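You operate a simulated robot arm through the tools that you are given. There is no shell and no other tool.

Carry out the task below with a simulated robot arm. There is one attempt and no reset: what you move stays moved.

JOB
Rinse the crusted siphon cap under the cold tap and fit it back.
Fine: it sits in the soap drawer; tap and drawer end shut. Where these are worked on the way, their far stop is far enough and under half their travel is too little: soap drawer.

It is judged by the outcome, as a careful person would: the job done as asked, and still so three seconds after it is handed in. It fails if anything else is knocked over, pushed out of place, dropped, spilled or broken. Lids that push on must go on centred and level and be pressed home; caps that screw on are set level and turned clockwise until they are tight.

ROBOT AND FRAMES
A 7-joint arm with a fingered hand, fixed in place. Base frame: the origin is on the floor under the middle of its stand, x ahead of it, y to its left, z up; the work surface is at about z = 917. Lengths are in mm, angles in rad, forces in N, time in s.
It reaches about 1333 mm from its shoulder. Its first joint turns from -1.204 to 3.002 rad. Payload 5 kg.
The tool frame sits at the grasp point between the pads (the TCP): z along the fingers, y along the line on which they close. The tips reach 32 mm beyond it. The gripper opens to 160 mm; its body begins 89 mm behind the TCP. The gripper is a hand of 3 fingers: y runs from the thumb to the fingers, the wrist lies at [0, 0, -252] in the tool frame.
Orientation is told as [roll, pitch, yaw] about the base's x, y, z axes, in that order, counted from this pose: with the fingers straight down and closing along the base's y, the tool's x points along the base's -x, its y along +y and its z along -z.

CONTROLS
- The arm moves only by the tool jog_arm. Its argument "increments" is text: rows parted by semicolons, each of 6 numbers parted by spaces: the shift along the base's x, y, z in mm, then the turn, a rotation vector about the base's x, y, z in rad. In form: x y z ax ay az; .... A call has 1 to 20 rows; each row shifts and turns the commanded pose from where the row before left it. Each row takes 0.2 s and may step no farther than 50 mm and 0.15 rad from the row before; otherwise, the whole call is refused. Where a pose cannot be reached the arm comes as near as it can. A force on the tool above 90 N (or 10 N above the force at the start of the call, whichever is more), or a blocked arm, ends the call early, and 0.2 s more pass. In this call time passes only in rows, and 0.2 s behind the last. The reply holds the time, the measured pose of the TCP, the force on the tool along the base axes, the opening and the grip force, in the units named above and with some noise, with the torque about the TCP (base axes, N m) and any sound that the robot's microphone picked up, and new pictures: "views" is both (left out), scene, wrist or none.
- Cameras (640 x 400 px; columns grow to the right, rows downward): "scene" is fixed at [399, -499, 1351.8]; the picture's right is [-0.07, -1.00, 0.00], its down [-0.84, 0.06, -0.55] and it looks along [0.54, -0.04, -0.84] (base axes); focal length 214 px, centre (320, 200). "wrist" rides on the gripper at [65, -4, -116] in the tool frame; the picture's right is [0.06, 1.00, 0.00], its down [-0.87, 0.05, -0.49] and it looks along [-0.49, 0.03, 0.87] (tool axes); focal length 261 px, centre (320, 200). There is no depth. A picture from a camera that has moved, and an enlarged one, comes with that camera's place and axes in the base frame and with its lens.
- slide_trunk(by): slides the trunk up (or, below 0, down) by that many mm; the arm rides with it, the base frame stays. It gives what a move gives, with no picture.
- set_fingers(finger1, finger2, thumb_bend): sets how far each is bent, from 0 (flat) to 1 (curled in); at 0.3 the hand is open as for a grip, at 0.7 the pads meet at the TCP. One left out holds its place. A second passes; each finger stops where it meets its share of the squeeze, and holds until it gets a number again. It is the only way to open and close the hand. It gives what a move gives, with no picture; readings hold the bend of each and the force on the fingers (four entries, about 0 where the hand has none), thumb and palm.
- close_up(camera, box): a new picture of the part [left, top, right, bottom] of that camera's present view, enlarged. It takes no simulated time.
- finish_job(): hands the job in; it is judged then, once.

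Places have to be worked out from the pictures, the camera data and where the tool is seen. Open the gripper and draw the arm clear of the work before you hand the job in, unless the task says otherwise.

The tools are called after ">>>" by a JSON object that holds its "api" and its "payload". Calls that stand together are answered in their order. jog_arm: Moves the arm, as the interface text tells. Its arguments: {"type":"object","properties":{"increments":{"type":"string"},"views":{"type":"string","enum":["both","scene","wrist","none"]}},"required":["increments"]} The other tools are called the same way: slide_trunk (by) moves the trunk up or down; set_fingers (finger1, finger2, thumb_bend) moves the fingers one by one; close_up (camera, box) takes an enlarged picture of a part of a camera's view; finish_job () hands the job in.

At the start:

```text
t: 0.0
ee_pos: [692.4, -401.2, 1235.5]
tcp_rot: [-0.001, -0.002, 0.0]
wrist_force: [-0.5, 0.3, 0.3]
ft_torque: [-0.01, 0.01, 0.02]
finger_gap: 160.0
finger_force: 0.0
shape: jaw
bend: [0.3, 0.3, 0.3]
finger forces: [0.0, 0.0, 0.1, 0.0, 0.1, 0.0]
trunk travel left (down, up): [-850.0, 90.0]
```

scene: 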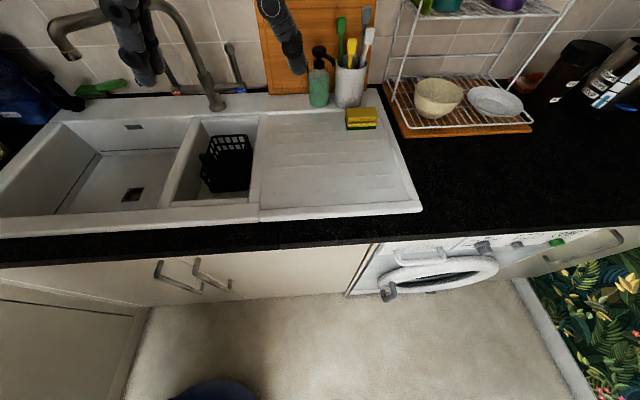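
wrist: 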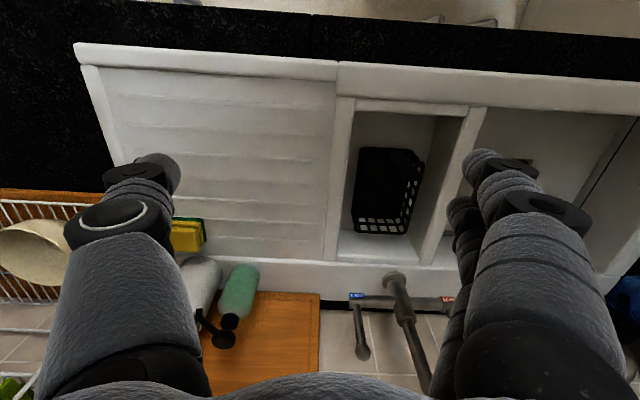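

I'll start by looking closely at the washing machine front, the tap and the sink in the present views.

>>> {"api": "close_up", "payload": {"camera": "scene", "box": [340, 210, 640, 310]}}

>>> {"api": "close_up", "payload": {"camera": "scene", "box": [40, 0, 260, 138]}}

>>> {"api": "close_up", "payload": {"camera": "wrist", "box": [320, 240, 480, 400]}}

```text
2.13 times, centred on (490, 260) of scene
camera zoom: at [399.0, -499.0, 1351.8], right [-0.07, -1.0, 0.0], down [-0.84, 0.06, -0.55], along [0.54, -0.04, -0.84], focal length 458 px, centre (-43, 72)
```

zoom: 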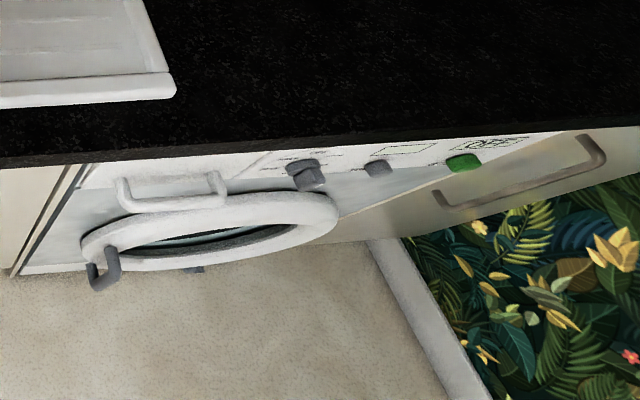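

```text
2.90 times, centred on (150, 69) of scene
camera zoom: at [399.0, -499.0, 1351.8], right [-0.07, -1.0, 0.0], down [-0.84, 0.06, -0.55], along [0.54, -0.04, -0.84], focal length 622 px, centre (813, 580)
```

zoom: 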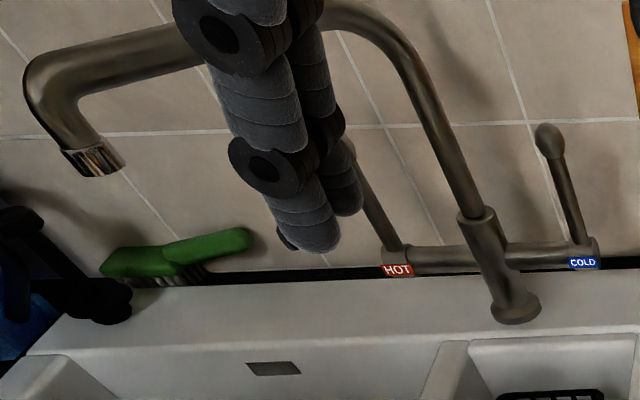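

```text
2.50 times, centred on (400, 320) of wrist
camera zoom: at [626.6, -406.6, 1351.3], right [-0.06, 1.0, 0.0], down [0.87, 0.05, 0.49], along [0.49, 0.03, -0.87], focal length 652 px, centre (120, -100)
```

zoom: 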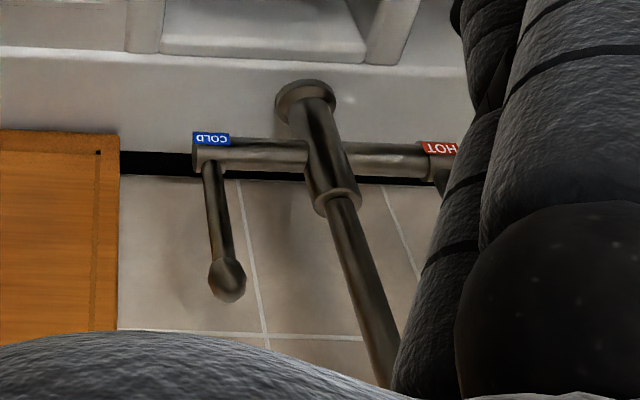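

The cold lever stands at about (1005, -321), from z≈1010 up to 1120, and the white U-handle at scene (420, 255) looks like the soap drawer, at about (560, -775, 800). I'll move the hand in front of the machine so the wrist camera can see it.

>>> {"api": "jog_arm", "payload": {"increments": "-34 -32 0 0 0 0; -34 -32 0 0 0 0; -34 -32 0 0 0 0; -34 -32 0 0 0 0; -34 -32 0 0 0 0; -34 -32 0 0 0 0; -34 -32 0 0 0 0; -34 -32 0 0 0 0; -34 -32 0 0 0 0; -34 -32 0 0 0 0; 0 0 -40 0 0 0; 0 0 -40 0 0 0; 0 0 -40 0 0 0", "views": "both"}}

```text
t: 2.8
ee_pos: [353.7, -727.4, 1114.7]
tcp_rot: [0.0, 0.002, -0.002]
wrist_force: [1.2, 0.1, -0.3]
ft_torque: [0.02, 0.01, 0.04]
finger_gap: 159.8
finger_force: 0.1
shape: jaw
bend: [0.3, 0.3, 0.3]
finger forces: [0.0, 0.0, 0.0, 0.0, 0.0, 0.0]
trunk travel left (down, up): [-850.0, 90.0]
camera wrist: at [288.0, -730.8, 1229.8], right [-0.06, 1.0, 0.0], down [0.87, 0.05, 0.49], along [0.49, 0.03, -0.87], focal length 261 px, centre (320, 200)
```

scene: 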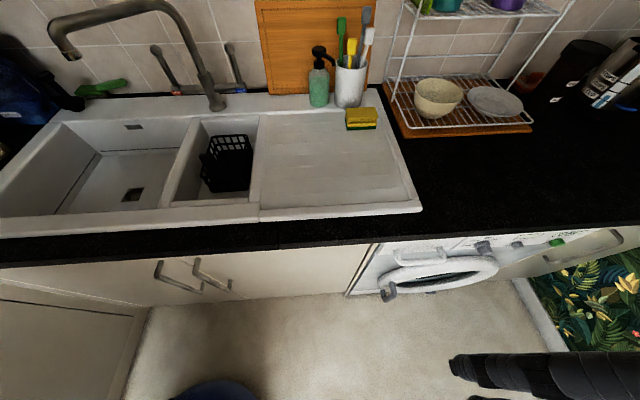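
wrist: 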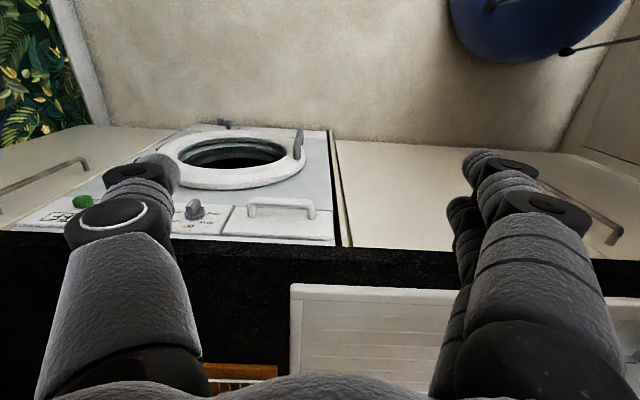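

The wrist view shows the drawer front with its U-handle beside the programme knobs. I'll enlarge it to place the handle.

>>> {"api": "close_up", "payload": {"camera": "wrist", "box": [180, 170, 360, 282]}}

>>> {"api": "close_up", "payload": {"camera": "scene", "box": [340, 220, 480, 308]}}

>>> {"api": "close_up", "payload": {"camera": "scene", "box": [40, 0, 260, 138]}}

```text
3.56 times, centred on (270, 226) of wrist
camera zoom: at [288.0, -730.8, 1229.8], right [-0.06, 1.0, 0.0], down [0.87, 0.05, 0.49], along [0.49, 0.03, -0.87], focal length 927 px, centre (498, 108)
```

zoom: 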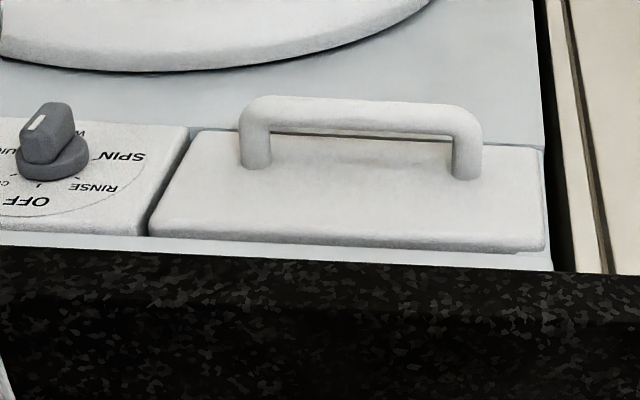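

```text
4.55 times, centred on (410, 264) of scene
camera zoom: at [399.0, -499.0, 1351.8], right [-0.07, -1.0, 0.0], down [-0.84, 0.06, -0.55], along [0.54, -0.04, -0.84], focal length 975 px, centre (-89, -91)
```

zoom: 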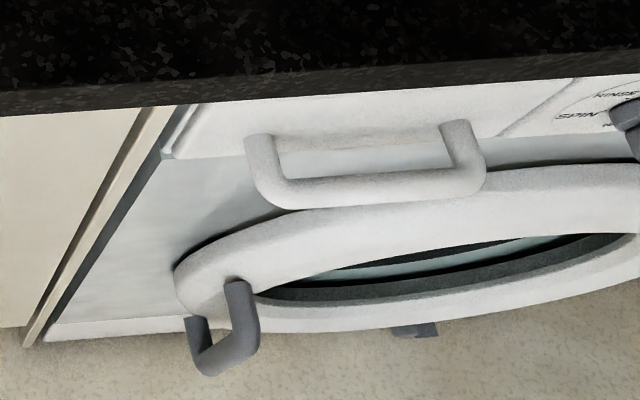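

```text
2.90 times, centred on (150, 69) of scene
camera zoom: at [399.0, -499.0, 1351.8], right [-0.07, -1.0, 0.0], down [-0.84, 0.06, -0.55], along [0.54, -0.04, -0.84], focal length 622 px, centre (813, 580)
```

zoom: 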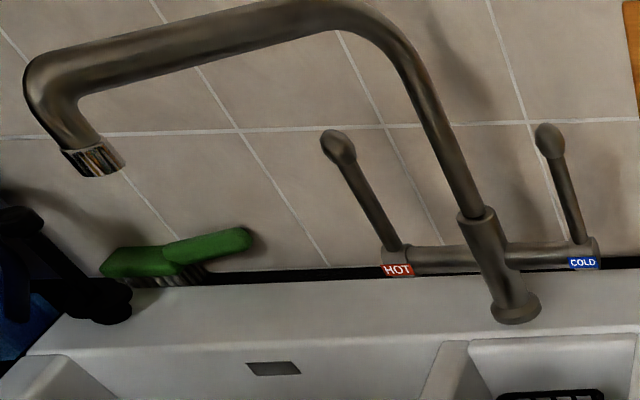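

The handle bar runs along y from about -735 to -855, at x≈556, z≈772, with about 27 mm of clearance to the drawer face at x≈592. I'll turn the hand to point along +x, then roll it so the fingers close vertically around the bar.

>>> {"api": "jog_arm", "payload": {"increments": "0 0 0 0 -0.1428 0; 0 0 0 0 -0.1428 0; 0 0 0 0 -0.1428 0; 0 0 0 0 -0.1428 0; 0 0 0 0 -0.1428 0; 0 0 0 0 -0.1428 0; 0 0 0 0 -0.1428 0; 0 0 0 0 -0.1428 0; 0 0 0 0 -0.1428 0; 0 0 0 0 -0.1428 0; 0 0 0 0 -0.1428 0", "views": "both"}}

```text
t: 5.2
ee_pos: [351.5, -723.0, 1115.1]
tcp_rot: [1.486, -1.568, -1.486]
wrist_force: [-0.4, -1.7, 0.5]
ft_torque: [0.01, 0.0, 0.03]
finger_gap: 159.7
finger_force: 0.1
shape: jaw
bend: [0.3, 0.3, 0.3]
finger forces: [0.0, 0.0, 0.0, 0.0, 0.0, 0.1]
trunk travel left (down, up): [-850.0, 90.0]
camera wrist: at [236.3, -727.2, 1049.6], right [0.0, 1.0, -0.06], down [-0.49, 0.05, 0.87], along [0.87, 0.03, 0.49], focal length 261 px, centre (320, 200)
```

scene: 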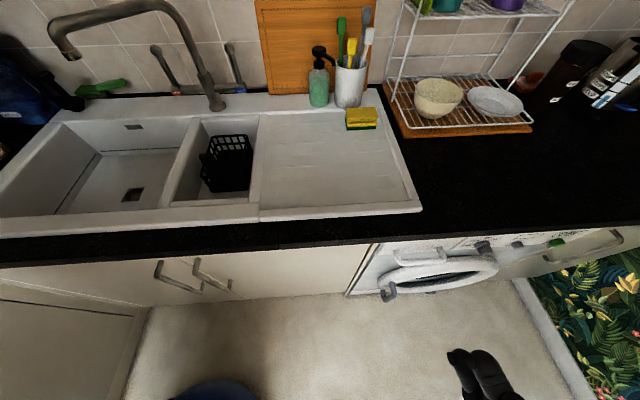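
wrist: 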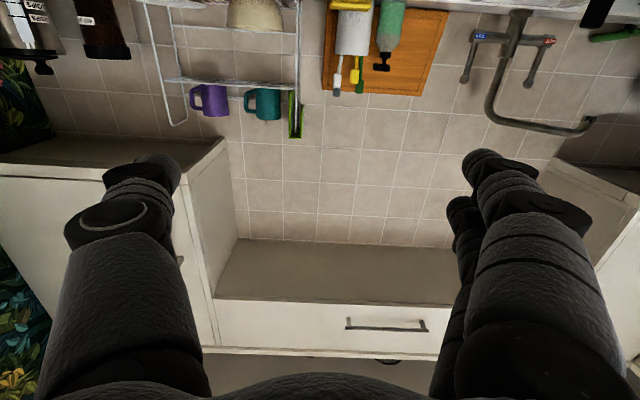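

This gives a second angle on the tap from the front. I'll enlarge it to triangulate the outlet and the levers.

>>> {"api": "close_up", "payload": {"camera": "wrist", "box": [440, 0, 640, 150]}}

>>> {"api": "close_up", "payload": {"camera": "scene", "box": [180, 30, 260, 120]}}

```text
2.67 times, centred on (540, 75) of wrist
camera zoom: at [236.3, -727.2, 1049.6], right [0.0, 1.0, -0.06], down [-0.49, 0.05, 0.87], along [0.87, 0.03, 0.49], focal length 695 px, centre (-267, 533)
```

zoom: 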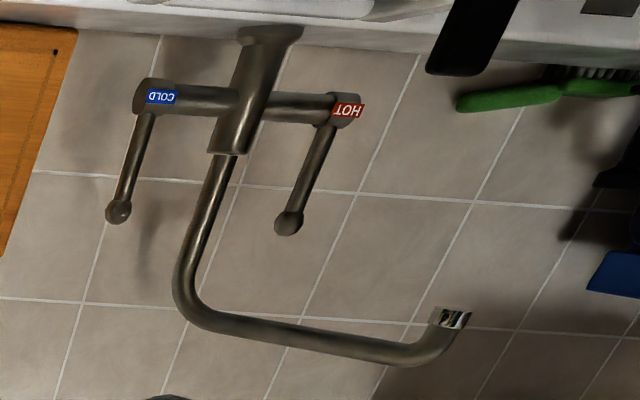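

```text
4.44 times, centred on (220, 75) of scene
camera zoom: at [399.0, -499.0, 1351.8], right [-0.07, -1.0, 0.0], down [-0.84, 0.06, -0.55], along [0.54, -0.04, -0.84], focal length 953 px, centre (764, 756)
```

zoom: 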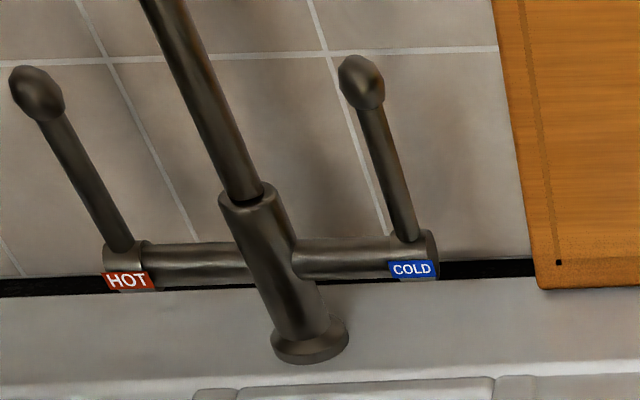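

By triangulation the cold lever knob is at about (1061, -304, 1092), its pivot at z≈988, and the spout outlet at about (885, -60, 1155) over the big basin. Now I'll roll the hand 90° so the fingers close vertically for the drawer handle.

>>> {"api": "jog_arm", "payload": {"increments": "0 0 0 0.1428 0 0; 0 0 0 0.1428 0 0; 0 0 0 0.1428 0 0; 0 0 0 0.1428 0 0; 0 0 0 0.1428 0 0; 0 0 0 0.1428 0 0; 0 0 0 0.1428 0 0; 0 0 0 0.1428 0 0; 0 0 0 0.1428 0 0; 0 0 0 0.1428 0 0; 0 0 0 0.1428 0 0", "views": "wrist"}}

>>> {"api": "set_fingers", "payload": {"finger1": 0.5, "finger2": 0.5, "thumb_bend": 0.5}}

```text
t: 7.6
ee_pos: [352.4, -721.5, 1116.2]
tcp_rot: [1.573, 0.004, -1.57]
wrist_force: [0.1, -0.6, 0.4]
ft_torque: [-0.01, 0.02, 0.0]
finger_gap: 159.9
finger_force: 0.1
shape: jaw
bend: [0.3, 0.3, 0.3]
finger forces: [0.1, 0.0, 0.1, 0.0, 0.0, 0.1]
trunk travel left (down, up): [-850.0, 90.0]
camera wrist: at [236.4, -657.6, 1111.6], right [0.0, 0.06, 1.0], down [-0.49, -0.87, 0.05], along [0.87, -0.49, 0.03], focal length 261 px, centre (320, 200)
```

wrist: 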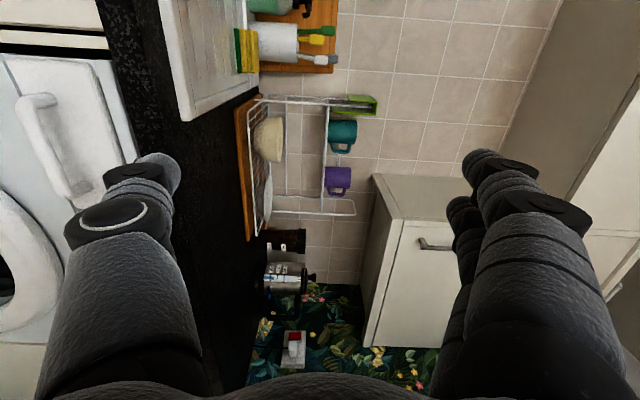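

```text
t: 8.6
ee_pos: [351.9, -722.0, 1115.4]
tcp_rot: [1.57, 0.0, -1.57]
wrist_force: [0.1, 0.1, -0.1]
ft_torque: [-0.01, 0.01, 0.0]
finger_gap: 88.1
finger_force: 0.1
shape: fingers
bend: [0.5, 0.5, 0.5]
finger forces: [0.1, 0.1, 0.0, 0.0, 0.0, 0.0]
trunk travel left (down, up): [-850.0, 90.0]
```

The hand now points along +x with the thumb below. I'll lower it to handle height, still well in front of the machine.

>>> {"api": "jog_arm", "payload": {"increments": "0 -9 -43 0 0 0; 0 -9 -43 0 0 0; 0 -9 -43 0 0 0; 0 -9 -43 0 0 0; 0 -9 -43 0 0 0; 0 -9 -43 0 0 0; 0 -9 -43 0 0 0; 0 -9 -42 0 0 0; 30 0 0 0 0 0; 30 0 0 0 0 0", "views": "both"}}

```text
t: 10.8
ee_pos: [523.4, -803.6, 982.6]
tcp_rot: [1.571, 0.002, -1.571]
wrist_force: [-2.9, -0.4, -2.4]
ft_torque: [0.01, -0.15, 0.04]
finger_gap: 87.2
finger_force: 0.0
shape: fingers
bend: [0.5, 0.5, 0.5]
finger forces: [0.1, 0.0, 0.1, 0.0, 0.0, 0.0]
out of reach, approached as far as the arm can: row 2, 3, 4, 5, 6, 7, 8
trunk travel left (down, up): [-850.0, 90.0]
camera wrist: at [407.9, -739.0, 977.9], right [0.0, 0.06, 1.0], down [-0.49, -0.87, 0.05], along [0.87, -0.49, 0.03], focal length 261 px, centre (320, 200)
```

scene: 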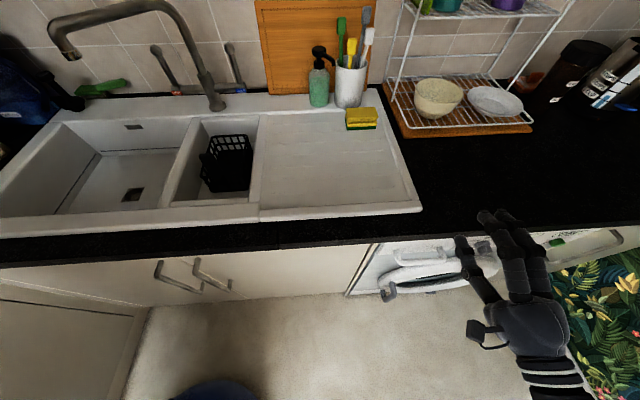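
wrist: 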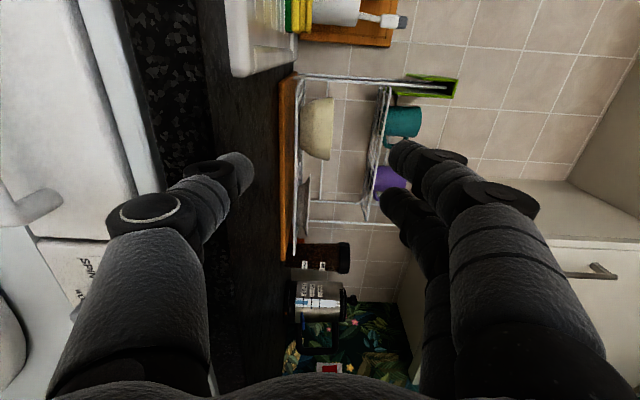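

The straight descent ran out of reach, so the shoulder is too high for this pose and the trunk must come down. First I'll back the hand away from the counter.

>>> {"api": "jog_arm", "payload": {"increments": "-40 0 20 0 0 0; -40 0 20 0 0 0; -40 0 20 0 0 0", "views": "none"}}

```text
t: 11.8
ee_pos: [360.3, -803.4, 1009.6]
tcp_rot: [1.465, 0.004, -1.573]
wrist_force: [0.0, -0.4, -0.9]
ft_torque: [0.01, -0.08, -0.02]
finger_gap: 87.4
finger_force: 0.0
shape: fingers
bend: [0.5, 0.5, 0.5]
finger forces: [0.0, 0.1, 0.0, 0.0, 0.1, 0.1]
trunk travel left (down, up): [-850.0, 90.0]
stopped in row 3: the arm was blocked; the commanded pose is now the measured one
```

The arm is now clear of the counter at (360, -803, 1010). I'll lower the trunk by 300 mm so the shoulder suits a horizontal approach.

>>> {"api": "slide_trunk", "payload": {"by": -300}}

>>> {"api": "jog_arm", "payload": {"increments": "0 0 10 0.05 0 0; 0 0 10 0.055 0 0", "views": "both"}}

```text
t: 14.8
ee_pos: [359.9, -802.8, 710.4]
tcp_rot: [1.466, 0.002, -1.57]
wrist_force: [0.3, 0.4, 0.8]
ft_torque: [0.0, 0.02, 0.0]
finger_gap: 87.0
finger_force: 0.0
shape: fingers
bend: [0.5, 0.5, 0.5]
finger forces: [0.0, 0.0, 0.1, 0.1, 0.0, 0.0]
trunk travel left (down, up): [-550.0, 390.0]
```

```text
t: 15.4
ee_pos: [358.8, -802.4, 729.8]
tcp_rot: [1.466, 0.108, -1.57]
wrist_force: [-0.1, 0.2, 0.1]
ft_torque: [-0.04, 0.0, -0.01]
finger_gap: 87.6
finger_force: 0.0
shape: fingers
bend: [0.5, 0.5, 0.5]
finger forces: [0.0, 0.0, 0.1, 0.0, 0.0, 0.0]
trunk travel left (down, up): [-550.0, 390.0]
camera wrist: at [242.9, -739.0, 744.2], right [0.1, -0.04, 0.99], down [-0.48, -0.88, 0.01], along [0.87, -0.48, -0.11], focal length 261 px, centre (320, 200)
```

scene: 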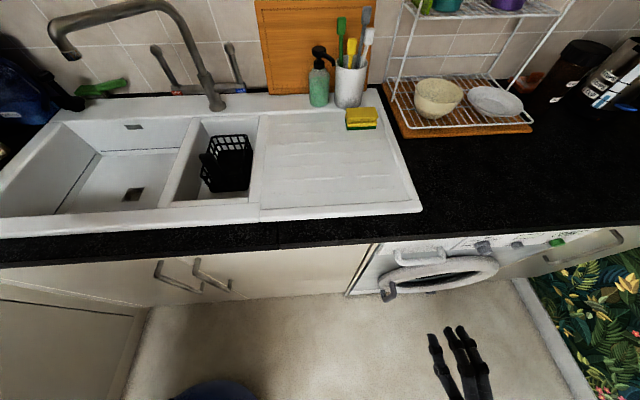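
wrist: 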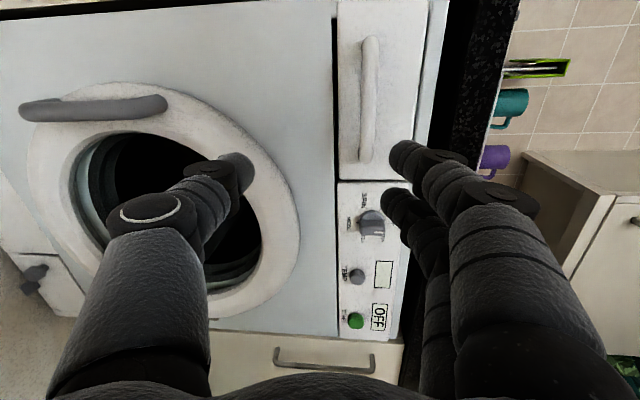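

The lowered pose works and the whole drawer is in view, with the handle at about (556, -791, 768). I'll correct the small tilts and bring the hand up to the handle line.

>>> {"api": "jog_arm", "payload": {"increments": "20 3 13 -0.0525 -0.0525 0; 20 3 13 -0.0525 -0.0525 0; 30 3 13 0 0 0", "views": "both"}}

```text
t: 16.2
ee_pos: [426.6, -792.7, 770.6]
tcp_rot: [1.571, 0.003, -1.566]
wrist_force: [0.3, -0.2, -0.2]
ft_torque: [0.02, -0.02, 0.02]
finger_gap: 87.3
finger_force: 0.0
shape: fingers
bend: [0.5, 0.5, 0.5]
finger forces: [0.1, 0.0, 0.0, 0.1, 0.0, 0.0]
trunk travel left (down, up): [-550.0, 390.0]
camera wrist: at [310.6, -728.7, 765.9], right [0.0, 0.06, 1.0], down [-0.49, -0.87, 0.05], along [0.87, -0.49, 0.03], focal length 261 px, centre (320, 200)
```

scene: 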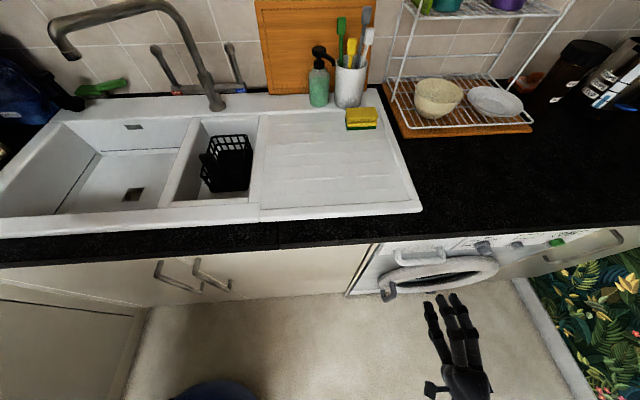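
wrist: 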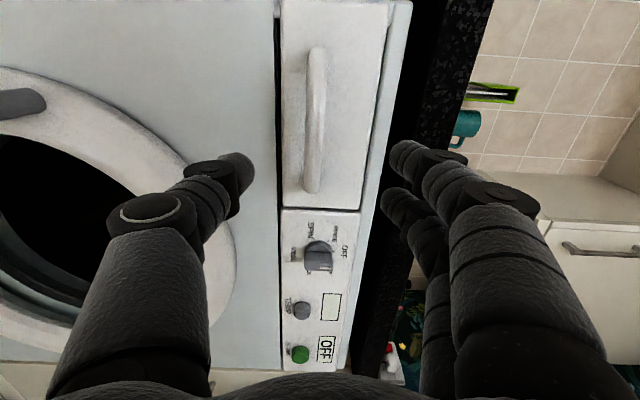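

The handle bar reads z≈766 and the hand is at 770.6 and centred in y. I'll advance around the bar with the tips stopping about 15 mm short of the drawer face.

>>> {"api": "jog_arm", "payload": {"increments": "30 0 -2 0 0 0; 30 0 -2 0 0 0; 30 0 0 0 0 0; 26 0 0 0 0 0", "views": "both"}}

```text
t: 17.2
ee_pos: [546.2, -794.9, 763.7]
tcp_rot: [1.57, 0.003, -1.565]
wrist_force: [0.2, 0.3, -0.1]
ft_torque: [-0.01, 0.02, 0.03]
finger_gap: 87.3
finger_force: 0.1
shape: fingers
bend: [0.5, 0.5, 0.5]
finger forces: [0.0, 0.1, 0.0, 0.1, 0.0, 0.0]
trunk travel left (down, up): [-550.0, 390.0]
camera wrist: at [430.0, -730.3, 758.8], right [0.0, 0.06, 1.0], down [-0.49, -0.87, 0.05], along [0.87, -0.49, 0.03], focal length 261 px, centre (320, 200)
```

scene: 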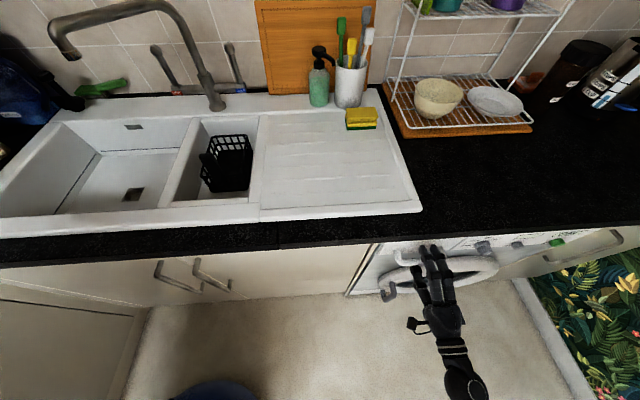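
wrist: 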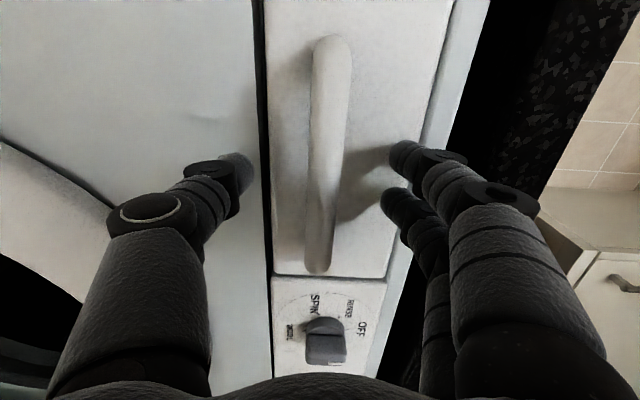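

The bar is between thumb and fingers and centred on the grasp line. I'll close the fingers on it.

>>> {"api": "set_fingers", "payload": {"finger1": 0.7, "finger2": 0.7, "thumb_bend": 0.7}}

>>> {"api": "close_up", "payload": {"camera": "wrist", "box": [160, 0, 480, 400]}}

```text
t: 18.2
ee_pos: [547.0, -794.9, 763.7]
tcp_rot: [1.57, 0.002, -1.566]
wrist_force: [1.4, 0.1, 1.8]
ft_torque: [-0.01, -0.06, -0.01]
finger_gap: 21.2
finger_force: 5.5
shape: fingers
bend: [0.67, 0.67, 0.69]
finger forces: [3.0, 3.1, 0.1, 0.0, 4.4, 0.1]
trunk travel left (down, up): [-550.0, 390.0]
```

```text
1.00 times, centred on (320, 200) of wrist (not enlarged: the box is as wide or as high as the picture)
camera zoom: at [430.3, -730.0, 759.5], right [0.0, 0.06, 1.0], down [-0.49, -0.87, 0.05], along [0.87, -0.49, 0.03], focal length 261 px, centre (320, 200)
```

zoom: 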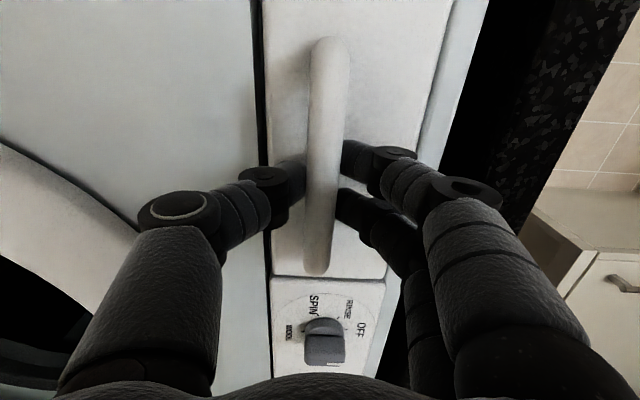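

The bar is held with a light squeeze at a 21 mm gap. I'll tighten a little and pull gently towards -x.

>>> {"api": "set_fingers", "payload": {"finger1": 0.8, "finger2": 0.8, "thumb_bend": 0.8}}

>>> {"api": "jog_arm", "payload": {"increments": "-10 0 0 0 0 0; -10 0 0 0 0 0; -10 0 0 0 0 0", "views": "both"}}

```text
t: 19.2
ee_pos: [547.4, -792.5, 763.7]
tcp_rot: [1.57, 0.002, -1.565]
wrist_force: [-0.8, 1.9, -7.3]
ft_torque: [0.01, 0.0, 0.01]
finger_gap: 3.6
finger_force: 7.1
shape: fingers
bend: [0.72, 0.73, 0.75]
finger forces: [0.0, 0.0, 0.1, 0.0, 14.4, 0.1]
trunk travel left (down, up): [-550.0, 390.0]
```

```text
t: 20.0
ee_pos: [516.8, -793.3, 764.2]
tcp_rot: [1.57, 0.001, -1.564]
wrist_force: [0.0, 1.5, -10.2]
ft_torque: [-0.02, 0.03, 0.02]
finger_gap: 3.5
finger_force: 8.6
shape: fingers
bend: [0.72, 0.73, 0.75]
finger forces: [0.0, 0.0, 0.0, 0.0, 16.7, 0.0]
trunk travel left (down, up): [-550.0, 390.0]
camera wrist: at [399.8, -730.2, 759.7], right [0.0, 0.06, 1.0], down [-0.49, -0.87, 0.05], along [0.87, -0.49, 0.03], focal length 261 px, centre (320, 200)
```

scene: 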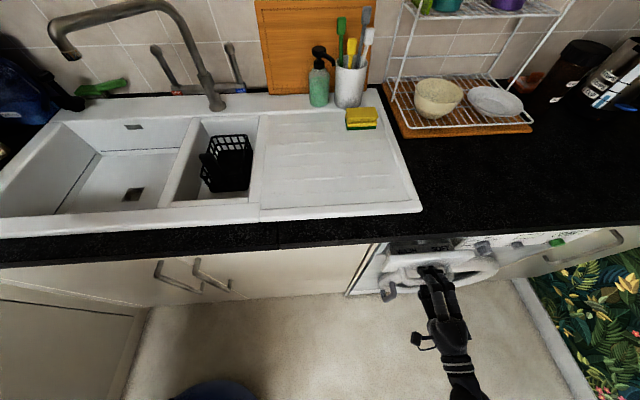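
wrist: 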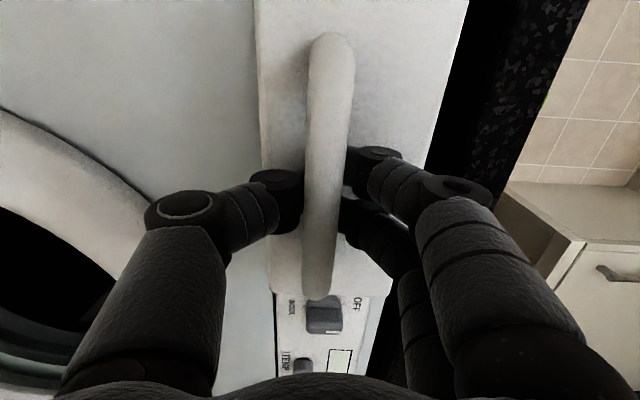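

The drawer is coming out with the hand. I'll keep pulling in moderate steps until the stop.

>>> {"api": "jog_arm", "payload": {"increments": "-15 0 0 0 0 0; -15 0 0 0 0 0; -15 0 0 0 0 0; -15 0 0 0 0 0; -15 0 0 0 0 0; -15 0 0 0 0 0", "views": "both"}}

```text
t: 21.4
ee_pos: [428.1, -791.4, 765.5]
tcp_rot: [1.572, 0.002, -1.566]
wrist_force: [-1.2, -4.0, -8.0]
ft_torque: [-0.01, -0.07, -0.06]
finger_gap: 3.6
finger_force: 8.7
shape: fingers
bend: [0.73, 0.73, 0.75]
finger forces: [0.1, 0.1, 0.0, 0.0, 17.7, 0.0]
trunk travel left (down, up): [-550.0, 390.0]
camera wrist: at [311.3, -729.1, 760.1], right [0.0, 0.06, 1.0], down [-0.49, -0.87, 0.05], along [0.87, -0.49, 0.03], focal length 261 px, centre (320, 200)
```

scene: 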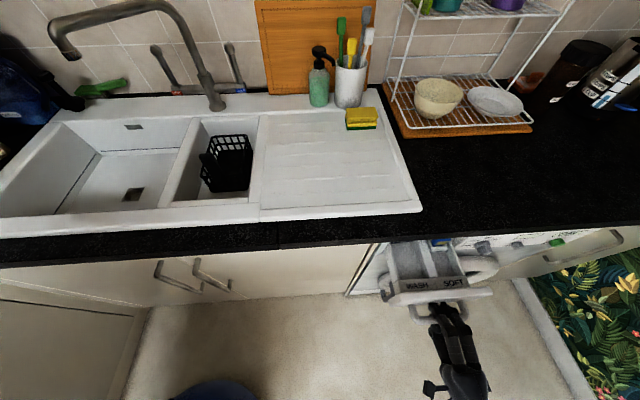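
wrist: 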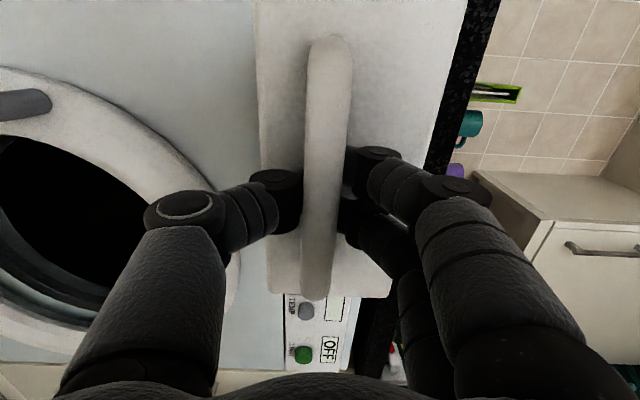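

The drawer is out about 120 mm; WASH and SOFT compartments show, with something blue near the back of SOFT. I'll continue pulling.

>>> {"api": "jog_arm", "payload": {"increments": "-15 0 0 0 0 0; -15 0 0 0 0 0; -15 0 0 0 0 0; -15 0 0 0 0 0; -10 0 0 0 0 0; -10 0 0 0 0 0", "views": "scene"}}

>>> {"api": "close_up", "payload": {"camera": "scene", "box": [360, 220, 520, 320]}}

```text
t: 22.8
ee_pos: [348.1, -794.7, 765.4]
tcp_rot: [1.572, 0.005, -1.565]
wrist_force: [27.1, 1.5, -7.5]
ft_torque: [0.03, -0.14, 0.01]
finger_gap: 4.1
finger_force: 13.2
shape: fingers
bend: [0.72, 0.72, 0.73]
finger forces: [0.0, 0.1, 0.0, 0.0, 27.6, 0.0]
trunk travel left (down, up): [-550.0, 390.0]
```

scene: 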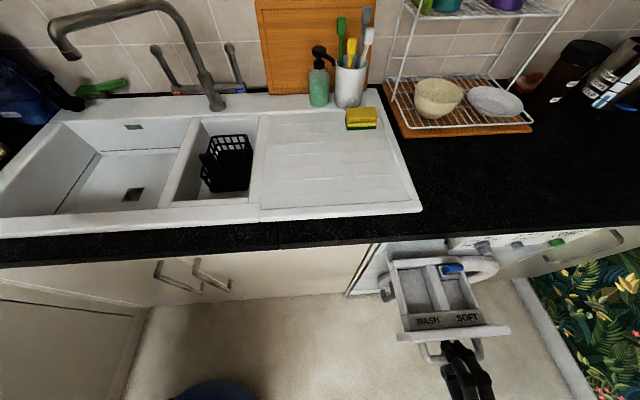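

```text
4.00 times, centred on (440, 270) of scene
camera zoom: at [399.0, -499.0, 1351.8], right [-0.07, -1.0, 0.0], down [-0.84, 0.06, -0.55], along [0.54, -0.04, -0.84], focal length 858 px, centre (-160, -80)
```

zoom: 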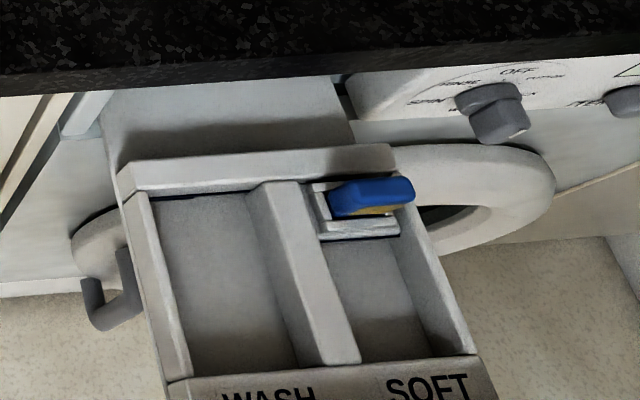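

The force rose to 27 N, so the drawer is at its far stop. The blue cap sits on a socket at the back of the SOFT compartment. I'll unload the pull and open the fingers.

>>> {"api": "jog_arm", "payload": {"increments": "4 0 0 0 0 0", "views": "none"}}

>>> {"api": "set_fingers", "payload": {"finger1": 0.5, "finger2": 0.5, "thumb_bend": 0.5}}

>>> {"api": "close_up", "payload": {"camera": "scene", "box": [360, 240, 520, 340]}}

```text
t: 23.2
ee_pos: [348.5, -793.5, 764.3]
tcp_rot: [1.569, 0.002, -1.565]
wrist_force: [14.6, 4.8, -7.4]
ft_torque: [0.04, -0.05, 0.01]
finger_gap: 3.8
finger_force: 10.6
shape: fingers
bend: [0.72, 0.72, 0.73]
finger forces: [0.0, 0.1, 0.0, 0.0, 21.5, 0.0]
trunk travel left (down, up): [-550.0, 390.0]
```

```text
t: 24.2
ee_pos: [348.4, -793.3, 765.3]
tcp_rot: [1.571, 0.0, -1.565]
wrist_force: [-0.6, 0.6, 0.4]
ft_torque: [-0.04, -0.01, 0.02]
finger_gap: 86.7
finger_force: 0.0
shape: fingers
bend: [0.5, 0.5, 0.5]
finger forces: [0.0, 0.0, 0.0, 0.0, 0.0, 0.0]
trunk travel left (down, up): [-550.0, 390.0]
```

```text
4.00 times, centred on (440, 290) of scene
camera zoom: at [399.0, -499.0, 1351.8], right [-0.07, -1.0, 0.0], down [-0.84, 0.06, -0.55], along [0.54, -0.04, -0.84], focal length 858 px, centre (-160, -160)
```

zoom: 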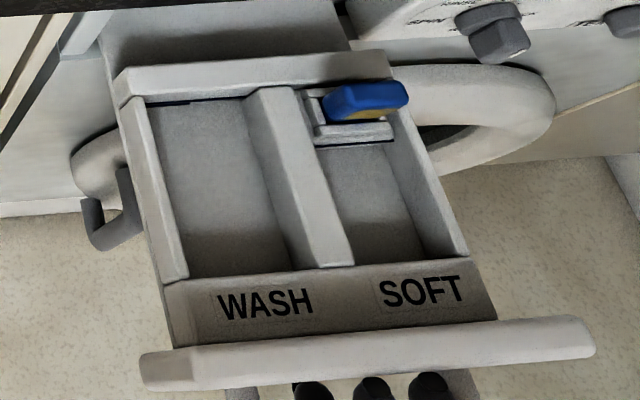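

The hand is free of the handle. I'll back off along -x so the tips clear the bar.

>>> {"api": "jog_arm", "payload": {"increments": "-20 0 0 0 0 0; -20 0 0 0 0 0; -20 0 0 0 0 0", "views": "scene"}}

```text
t: 25.0
ee_pos: [296.7, -793.9, 782.8]
tcp_rot: [1.567, 0.002, -1.565]
wrist_force: [0.3, 0.7, -0.3]
ft_torque: [0.0, 0.01, 0.0]
finger_gap: 86.8
finger_force: 0.1
shape: fingers
bend: [0.5, 0.5, 0.5]
finger forces: [0.0, 0.1, 0.0, 0.0, 0.1, 0.0]
out of reach, approached as far as the arm can: row 2, 3
trunk travel left (down, up): [-550.0, 390.0]
```

scene: 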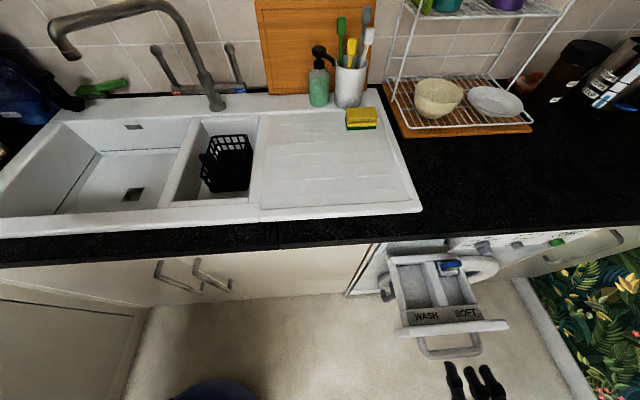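

The tips are clear of the bar at x≈297. I'll raise the trunk back up, carrying the hand above the drawer.

>>> {"api": "slide_trunk", "payload": {"by": 300}}

>>> {"api": "jog_arm", "payload": {"increments": "0 0 20 -0.1428 0 0; 0 0 20 -0.1428 0 0; 0 0 20 -0.1428 0 0; 0 0 20 -0.1428 0 0; 0 0 0 -0.1428 0 0; 0 0 0 -0.1428 0 0; 0 0 0 -0.1428 0 0; 0 0 0 -0.1428 0 0; 0 0 0 -0.1428 0 0; 0 0 0 -0.1428 0 0; 0 0 0 -0.1428 0 0", "views": "both"}}

```text
t: 28.0
ee_pos: [297.0, -795.5, 1082.4]
tcp_rot: [1.568, 0.001, -1.565]
wrist_force: [0.6, 0.8, 0.4]
ft_torque: [-0.03, 0.0, -0.01]
finger_gap: 86.6
finger_force: 0.2
shape: fingers
bend: [0.5, 0.5, 0.5]
finger forces: [0.0, 0.0, 0.1, 0.0, 0.0, 0.0]
trunk travel left (down, up): [-850.0, 90.0]
```

```text
t: 30.4
ee_pos: [297.3, -794.5, 1162.6]
tcp_rot: [-0.006, -1.565, -0.003]
wrist_force: [-0.2, -0.2, -0.5]
ft_torque: [-0.01, 0.02, -0.03]
finger_gap: 86.8
finger_force: 0.1
shape: fingers
bend: [0.5, 0.5, 0.5]
finger forces: [0.0, 0.0, 0.0, 0.0, 0.0, 0.0]
trunk travel left (down, up): [-850.0, 90.0]
camera wrist: at [180.1, -798.6, 1096.4], right [0.0, 1.0, -0.06], down [-0.49, 0.06, 0.87], along [0.87, 0.03, 0.49], focal length 261 px, centre (320, 200)
```

scene: 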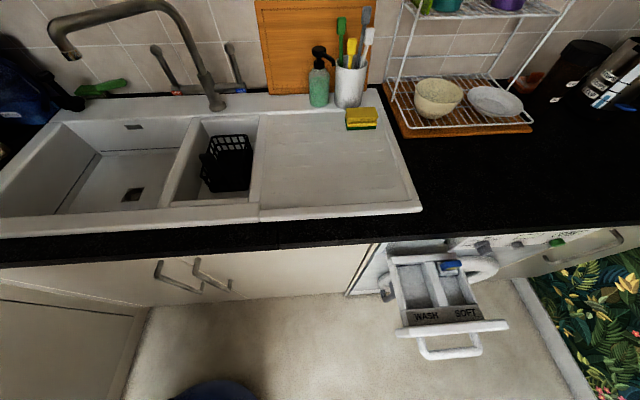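
wrist: 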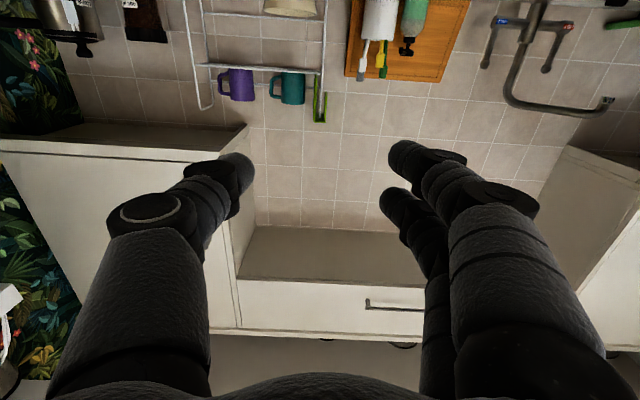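

I'll pitch the hand back to pointing down while moving in front of the cap, so the wrist camera looks into the drawer.

>>> {"api": "jog_arm", "payload": {"increments": "9 -3 -10 0 0.1428 0; 9 -3 -10 0 0.1428 0; 9 -3 -10 0 0.1428 0; 9 -3 -10 0 0.1428 0; 9 -3 -10 0 0.1428 0; 9 -3 -10 0 0.1428 0; 9 -3 -10 0 0.1428 0; 9 -3 -10 0 0.1428 0; 9 -3 -10 0 0.1428 0; 9 -3 -10 0 0.1428 0; 9 -3 -10 0 0.1428 0", "views": "wrist"}}

>>> {"api": "close_up", "payload": {"camera": "wrist", "box": [240, 120, 400, 220]}}

```text
t: 32.8
ee_pos: [398.5, -827.9, 1050.4]
tcp_rot: [-0.005, 0.008, -0.002]
wrist_force: [1.2, -0.4, 0.5]
ft_torque: [0.08, 0.03, -0.01]
finger_gap: 86.5
finger_force: 0.1
shape: fingers
bend: [0.5, 0.5, 0.5]
finger forces: [0.0, 0.0, 0.1, 0.0, 0.0, 0.1]
trunk travel left (down, up): [-850.0, 90.0]
camera wrist: at [333.2, -832.0, 1165.8], right [-0.06, 1.0, 0.0], down [0.87, 0.05, 0.48], along [0.48, 0.03, -0.88], focal length 261 px, centre (320, 200)
```

wrist: 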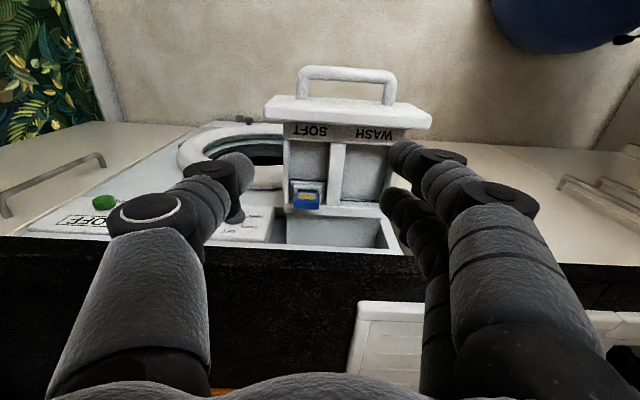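

```text
4.00 times, centred on (320, 170) of wrist
camera zoom: at [333.2, -832.0, 1165.8], right [-0.06, 1.0, 0.0], down [0.87, 0.05, 0.48], along [0.48, 0.03, -0.88], focal length 1043 px, centre (320, 320)
```

zoom: 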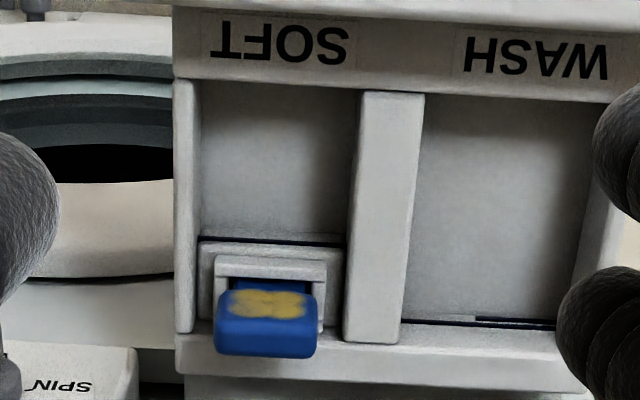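

The cap is a blue rectangular block seated in a square socket, with yellow crust on its face. I'll zoom further in both cameras to understand its height and shape.

>>> {"api": "close_up", "payload": {"camera": "wrist", "box": [280, 170, 340, 220]}}

>>> {"api": "close_up", "payload": {"camera": "scene", "box": [425, 245, 485, 290]}}

```text
8.00 times, centred on (310, 195) of wrist
camera zoom: at [333.2, -832.0, 1165.8], right [-0.06, 1.0, 0.0], down [0.87, 0.05, 0.48], along [0.48, 0.03, -0.88], focal length 2085 px, centre (400, 240)
```

zoom: 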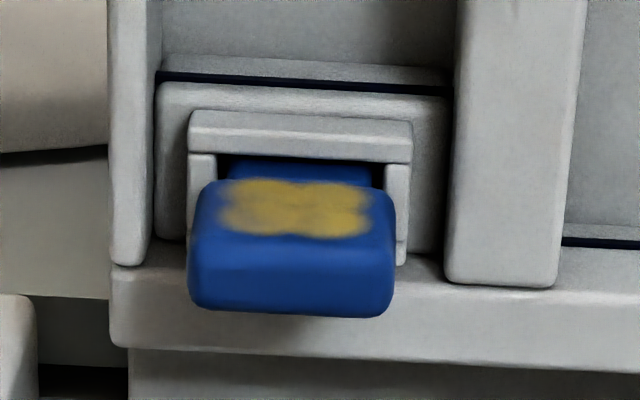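

```text
8.89 times, centred on (455, 268) of scene
camera zoom: at [399.0, -499.0, 1351.8], right [-0.07, -1.0, 0.0], down [-0.84, 0.06, -0.55], along [0.54, -0.04, -0.84], focal length 1906 px, centre (-880, -400)
```

zoom: 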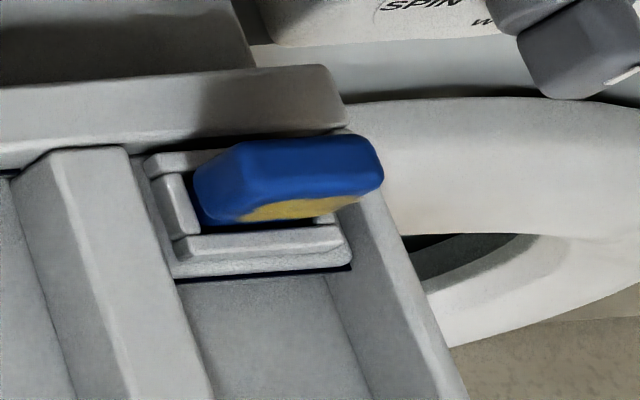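

The cap's head measures about 37 mm (y) × 16 mm (x), with its top at about (531, -840, 817). The drawer divider top is z≈792, and the counter edge (x≈564) is only about 25 mm behind the head. The hand is still empty, so I'll open the cold tap first and go look at its lever.

>>> {"api": "jog_arm", "payload": {"increments": "0 0 40 0 0 0; 0 0 40 0 0 0; 0 0 40 0 0 0; 0 0 30 0 0 0; 40 46 0 0 0 0; 40 46 0 0 0 0; 40 46 0 0 0 0; 35 35 0 0 0 0; 35 35 0 0 0 0; 35 35 0 0 0 0; 35 35 0 0 0 0; 35 35 0 0 0 0; 35 35 0 0 0 0; 35 35 0 0 0 0; 0 30 0 0 -0.12 0; 0 30 0 0 -0.12 0; 0 30 0 0 -0.12 0; 0 0 0 0 -0.12 0; 0 0 0 0 -0.12 0", "views": "both"}}

```text
refused: row 5 steps farther than a row can; nothing moved
```

The diagonal step was too long; I'll resend it with smaller steps.

>>> {"api": "jog_arm", "payload": {"increments": "0 0 40 0 0 0; 0 0 40 0 0 0; 0 0 40 0 0 0; 0 0 30 0 0 0; 34 36 0 0 0 0; 34 36 0 0 0 0; 34 36 0 0 0 0; 34 36 0 0 0 0; 34 36 0 0 0 0; 34 36 0 0 0 0; 34 36 0 0 0 0; 34 36 0 0 0 0; 34 36 0 0 0 0; 34 36 0 0 0 0; 15 40 0 0 -0.12 0; 0 40 0 0 -0.12 0; 0 30 0 0 -0.12 0; 0 0 0 0 -0.12 0; 0 0 0 0 -0.12 0", "views": "both"}}

```text
t: 36.8
ee_pos: [751.0, -358.0, 1201.5]
tcp_rot: [-0.001, -0.596, -0.002]
wrist_force: [0.1, -0.3, 0.2]
ft_torque: [-0.02, 0.02, -0.01]
finger_gap: 86.8
finger_force: 0.1
shape: fingers
bend: [0.5, 0.5, 0.5]
finger forces: [0.0, 0.0, 0.0, 0.0, 0.1, 0.0]
trunk travel left (down, up): [-850.0, 90.0]
camera wrist: at [632.5, -361.9, 1259.9], right [-0.05, 1.0, -0.04], down [0.44, 0.05, 0.9], along [0.9, 0.03, -0.44], focal length 261 px, centre (320, 200)
```

scene: 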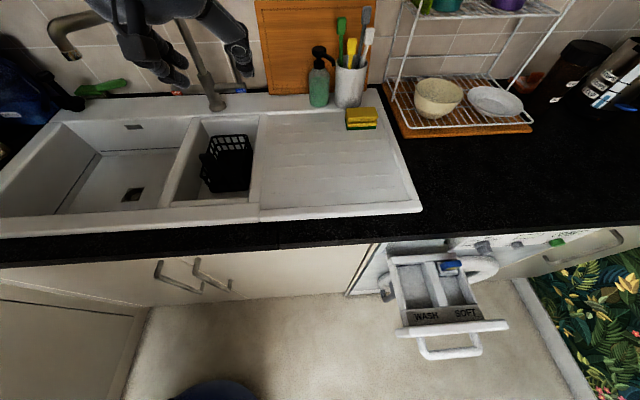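
wrist: 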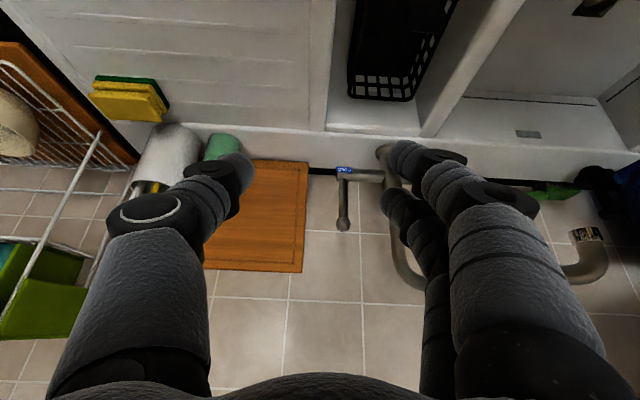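

Now the lever and the outlet are both visible from here. I'll enlarge each for precise placement.

>>> {"api": "close_up", "payload": {"camera": "wrist", "box": [290, 130, 410, 250]}}

>>> {"api": "close_up", "payload": {"camera": "wrist", "box": [540, 190, 640, 290]}}

>>> {"api": "close_up", "payload": {"camera": "scene", "box": [30, 0, 130, 80]}}

```text
3.33 times, centred on (350, 190) of wrist
camera zoom: at [632.5, -361.9, 1259.9], right [-0.05, 1.0, -0.04], down [0.44, 0.05, 0.9], along [0.9, 0.03, -0.44], focal length 869 px, centre (220, 233)
```

zoom: 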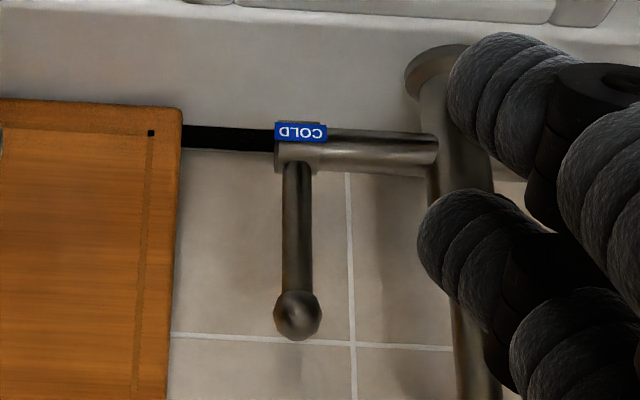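

```text
4.00 times, centred on (590, 240) of wrist
camera zoom: at [632.5, -361.9, 1259.9], right [-0.05, 1.0, -0.04], down [0.44, 0.05, 0.9], along [0.9, 0.03, -0.44], focal length 1043 px, centre (-760, 40)
```

zoom: 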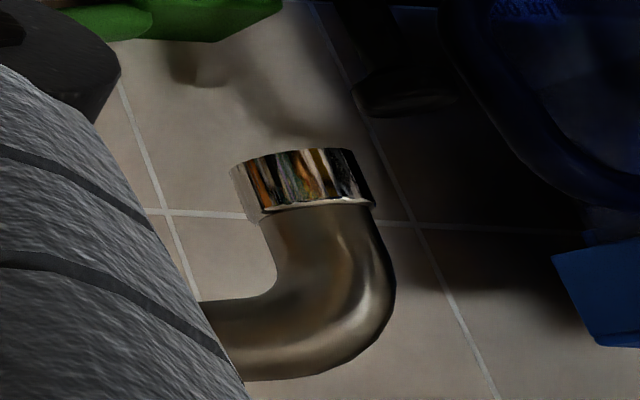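

```text
5.00 times, centred on (80, 40) of scene
camera zoom: at [399.0, -499.0, 1351.8], right [-0.07, -1.0, 0.0], down [-0.84, 0.06, -0.55], along [0.54, -0.04, -0.84], focal length 1072 px, centre (1520, 1000)
```

zoom: 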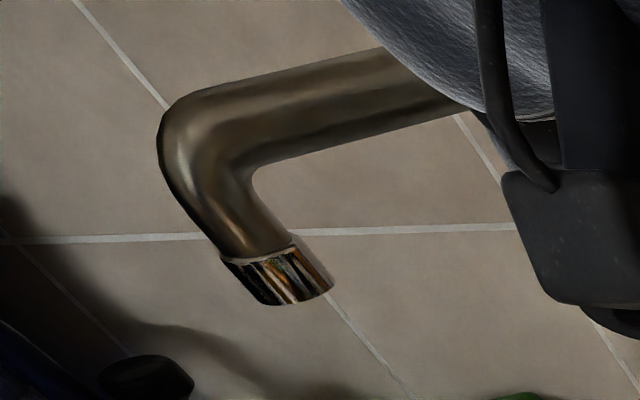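

The outlet ring is at (921, -26, 1147). The lever stands at (1056, -305) with its knob at z≈1094, and the wall is about 100 mm behind it. I'll roll the hand a quarter turn about its own axis, so the thumb can hook behind the lever with the fingers in front.

>>> {"api": "jog_arm", "payload": {"increments": "0 0 0 -0.0807 0 0.1178; 0 0 0 -0.0807 0 0.1178; 0 0 0 -0.0807 0 0.1178; 0 0 0 -0.0807 0 0.1178; 0 0 0 -0.0807 0 0.1178; 0 0 0 -0.0807 0 0.1178; 0 0 0 -0.0807 0 0.1178; 0 0 0 -0.0807 0 0.1178; 0 0 0 -0.0807 0 0.1178; 0 0 0 -0.0807 0 0.1178; 0 0 0 -0.0807 0 0.1178", "views": "both"}}

```text
t: 39.2
ee_pos: [750.1, -356.9, 1201.0]
tcp_rot: [-0.603, 0.004, 1.568]
wrist_force: [-0.2, -0.5, 0.0]
ft_torque: [0.01, 0.03, 0.02]
finger_gap: 86.9
finger_force: 0.1
shape: fingers
bend: [0.5, 0.5, 0.5]
finger forces: [0.1, 0.0, 0.0, 0.1, 0.0, 0.0]
trunk travel left (down, up): [-850.0, 90.0]
camera wrist: at [688.2, -423.1, 1298.6], right [-0.82, -0.06, -0.57], down [-0.32, 0.87, 0.37], along [0.47, 0.49, -0.74], focal length 261 px, centre (320, 200)
```

scene: 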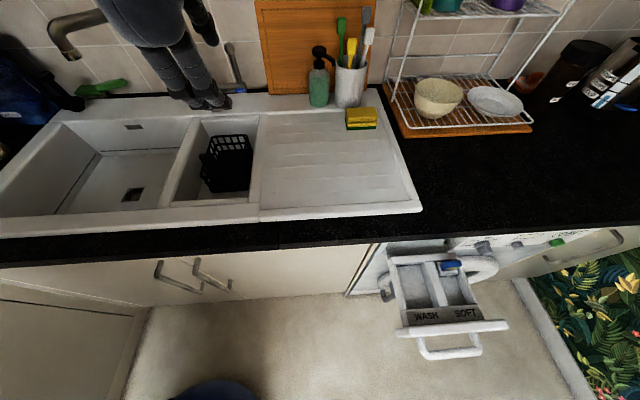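
wrist: 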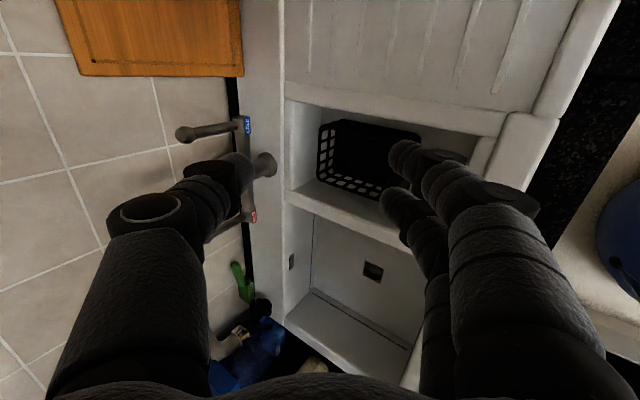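

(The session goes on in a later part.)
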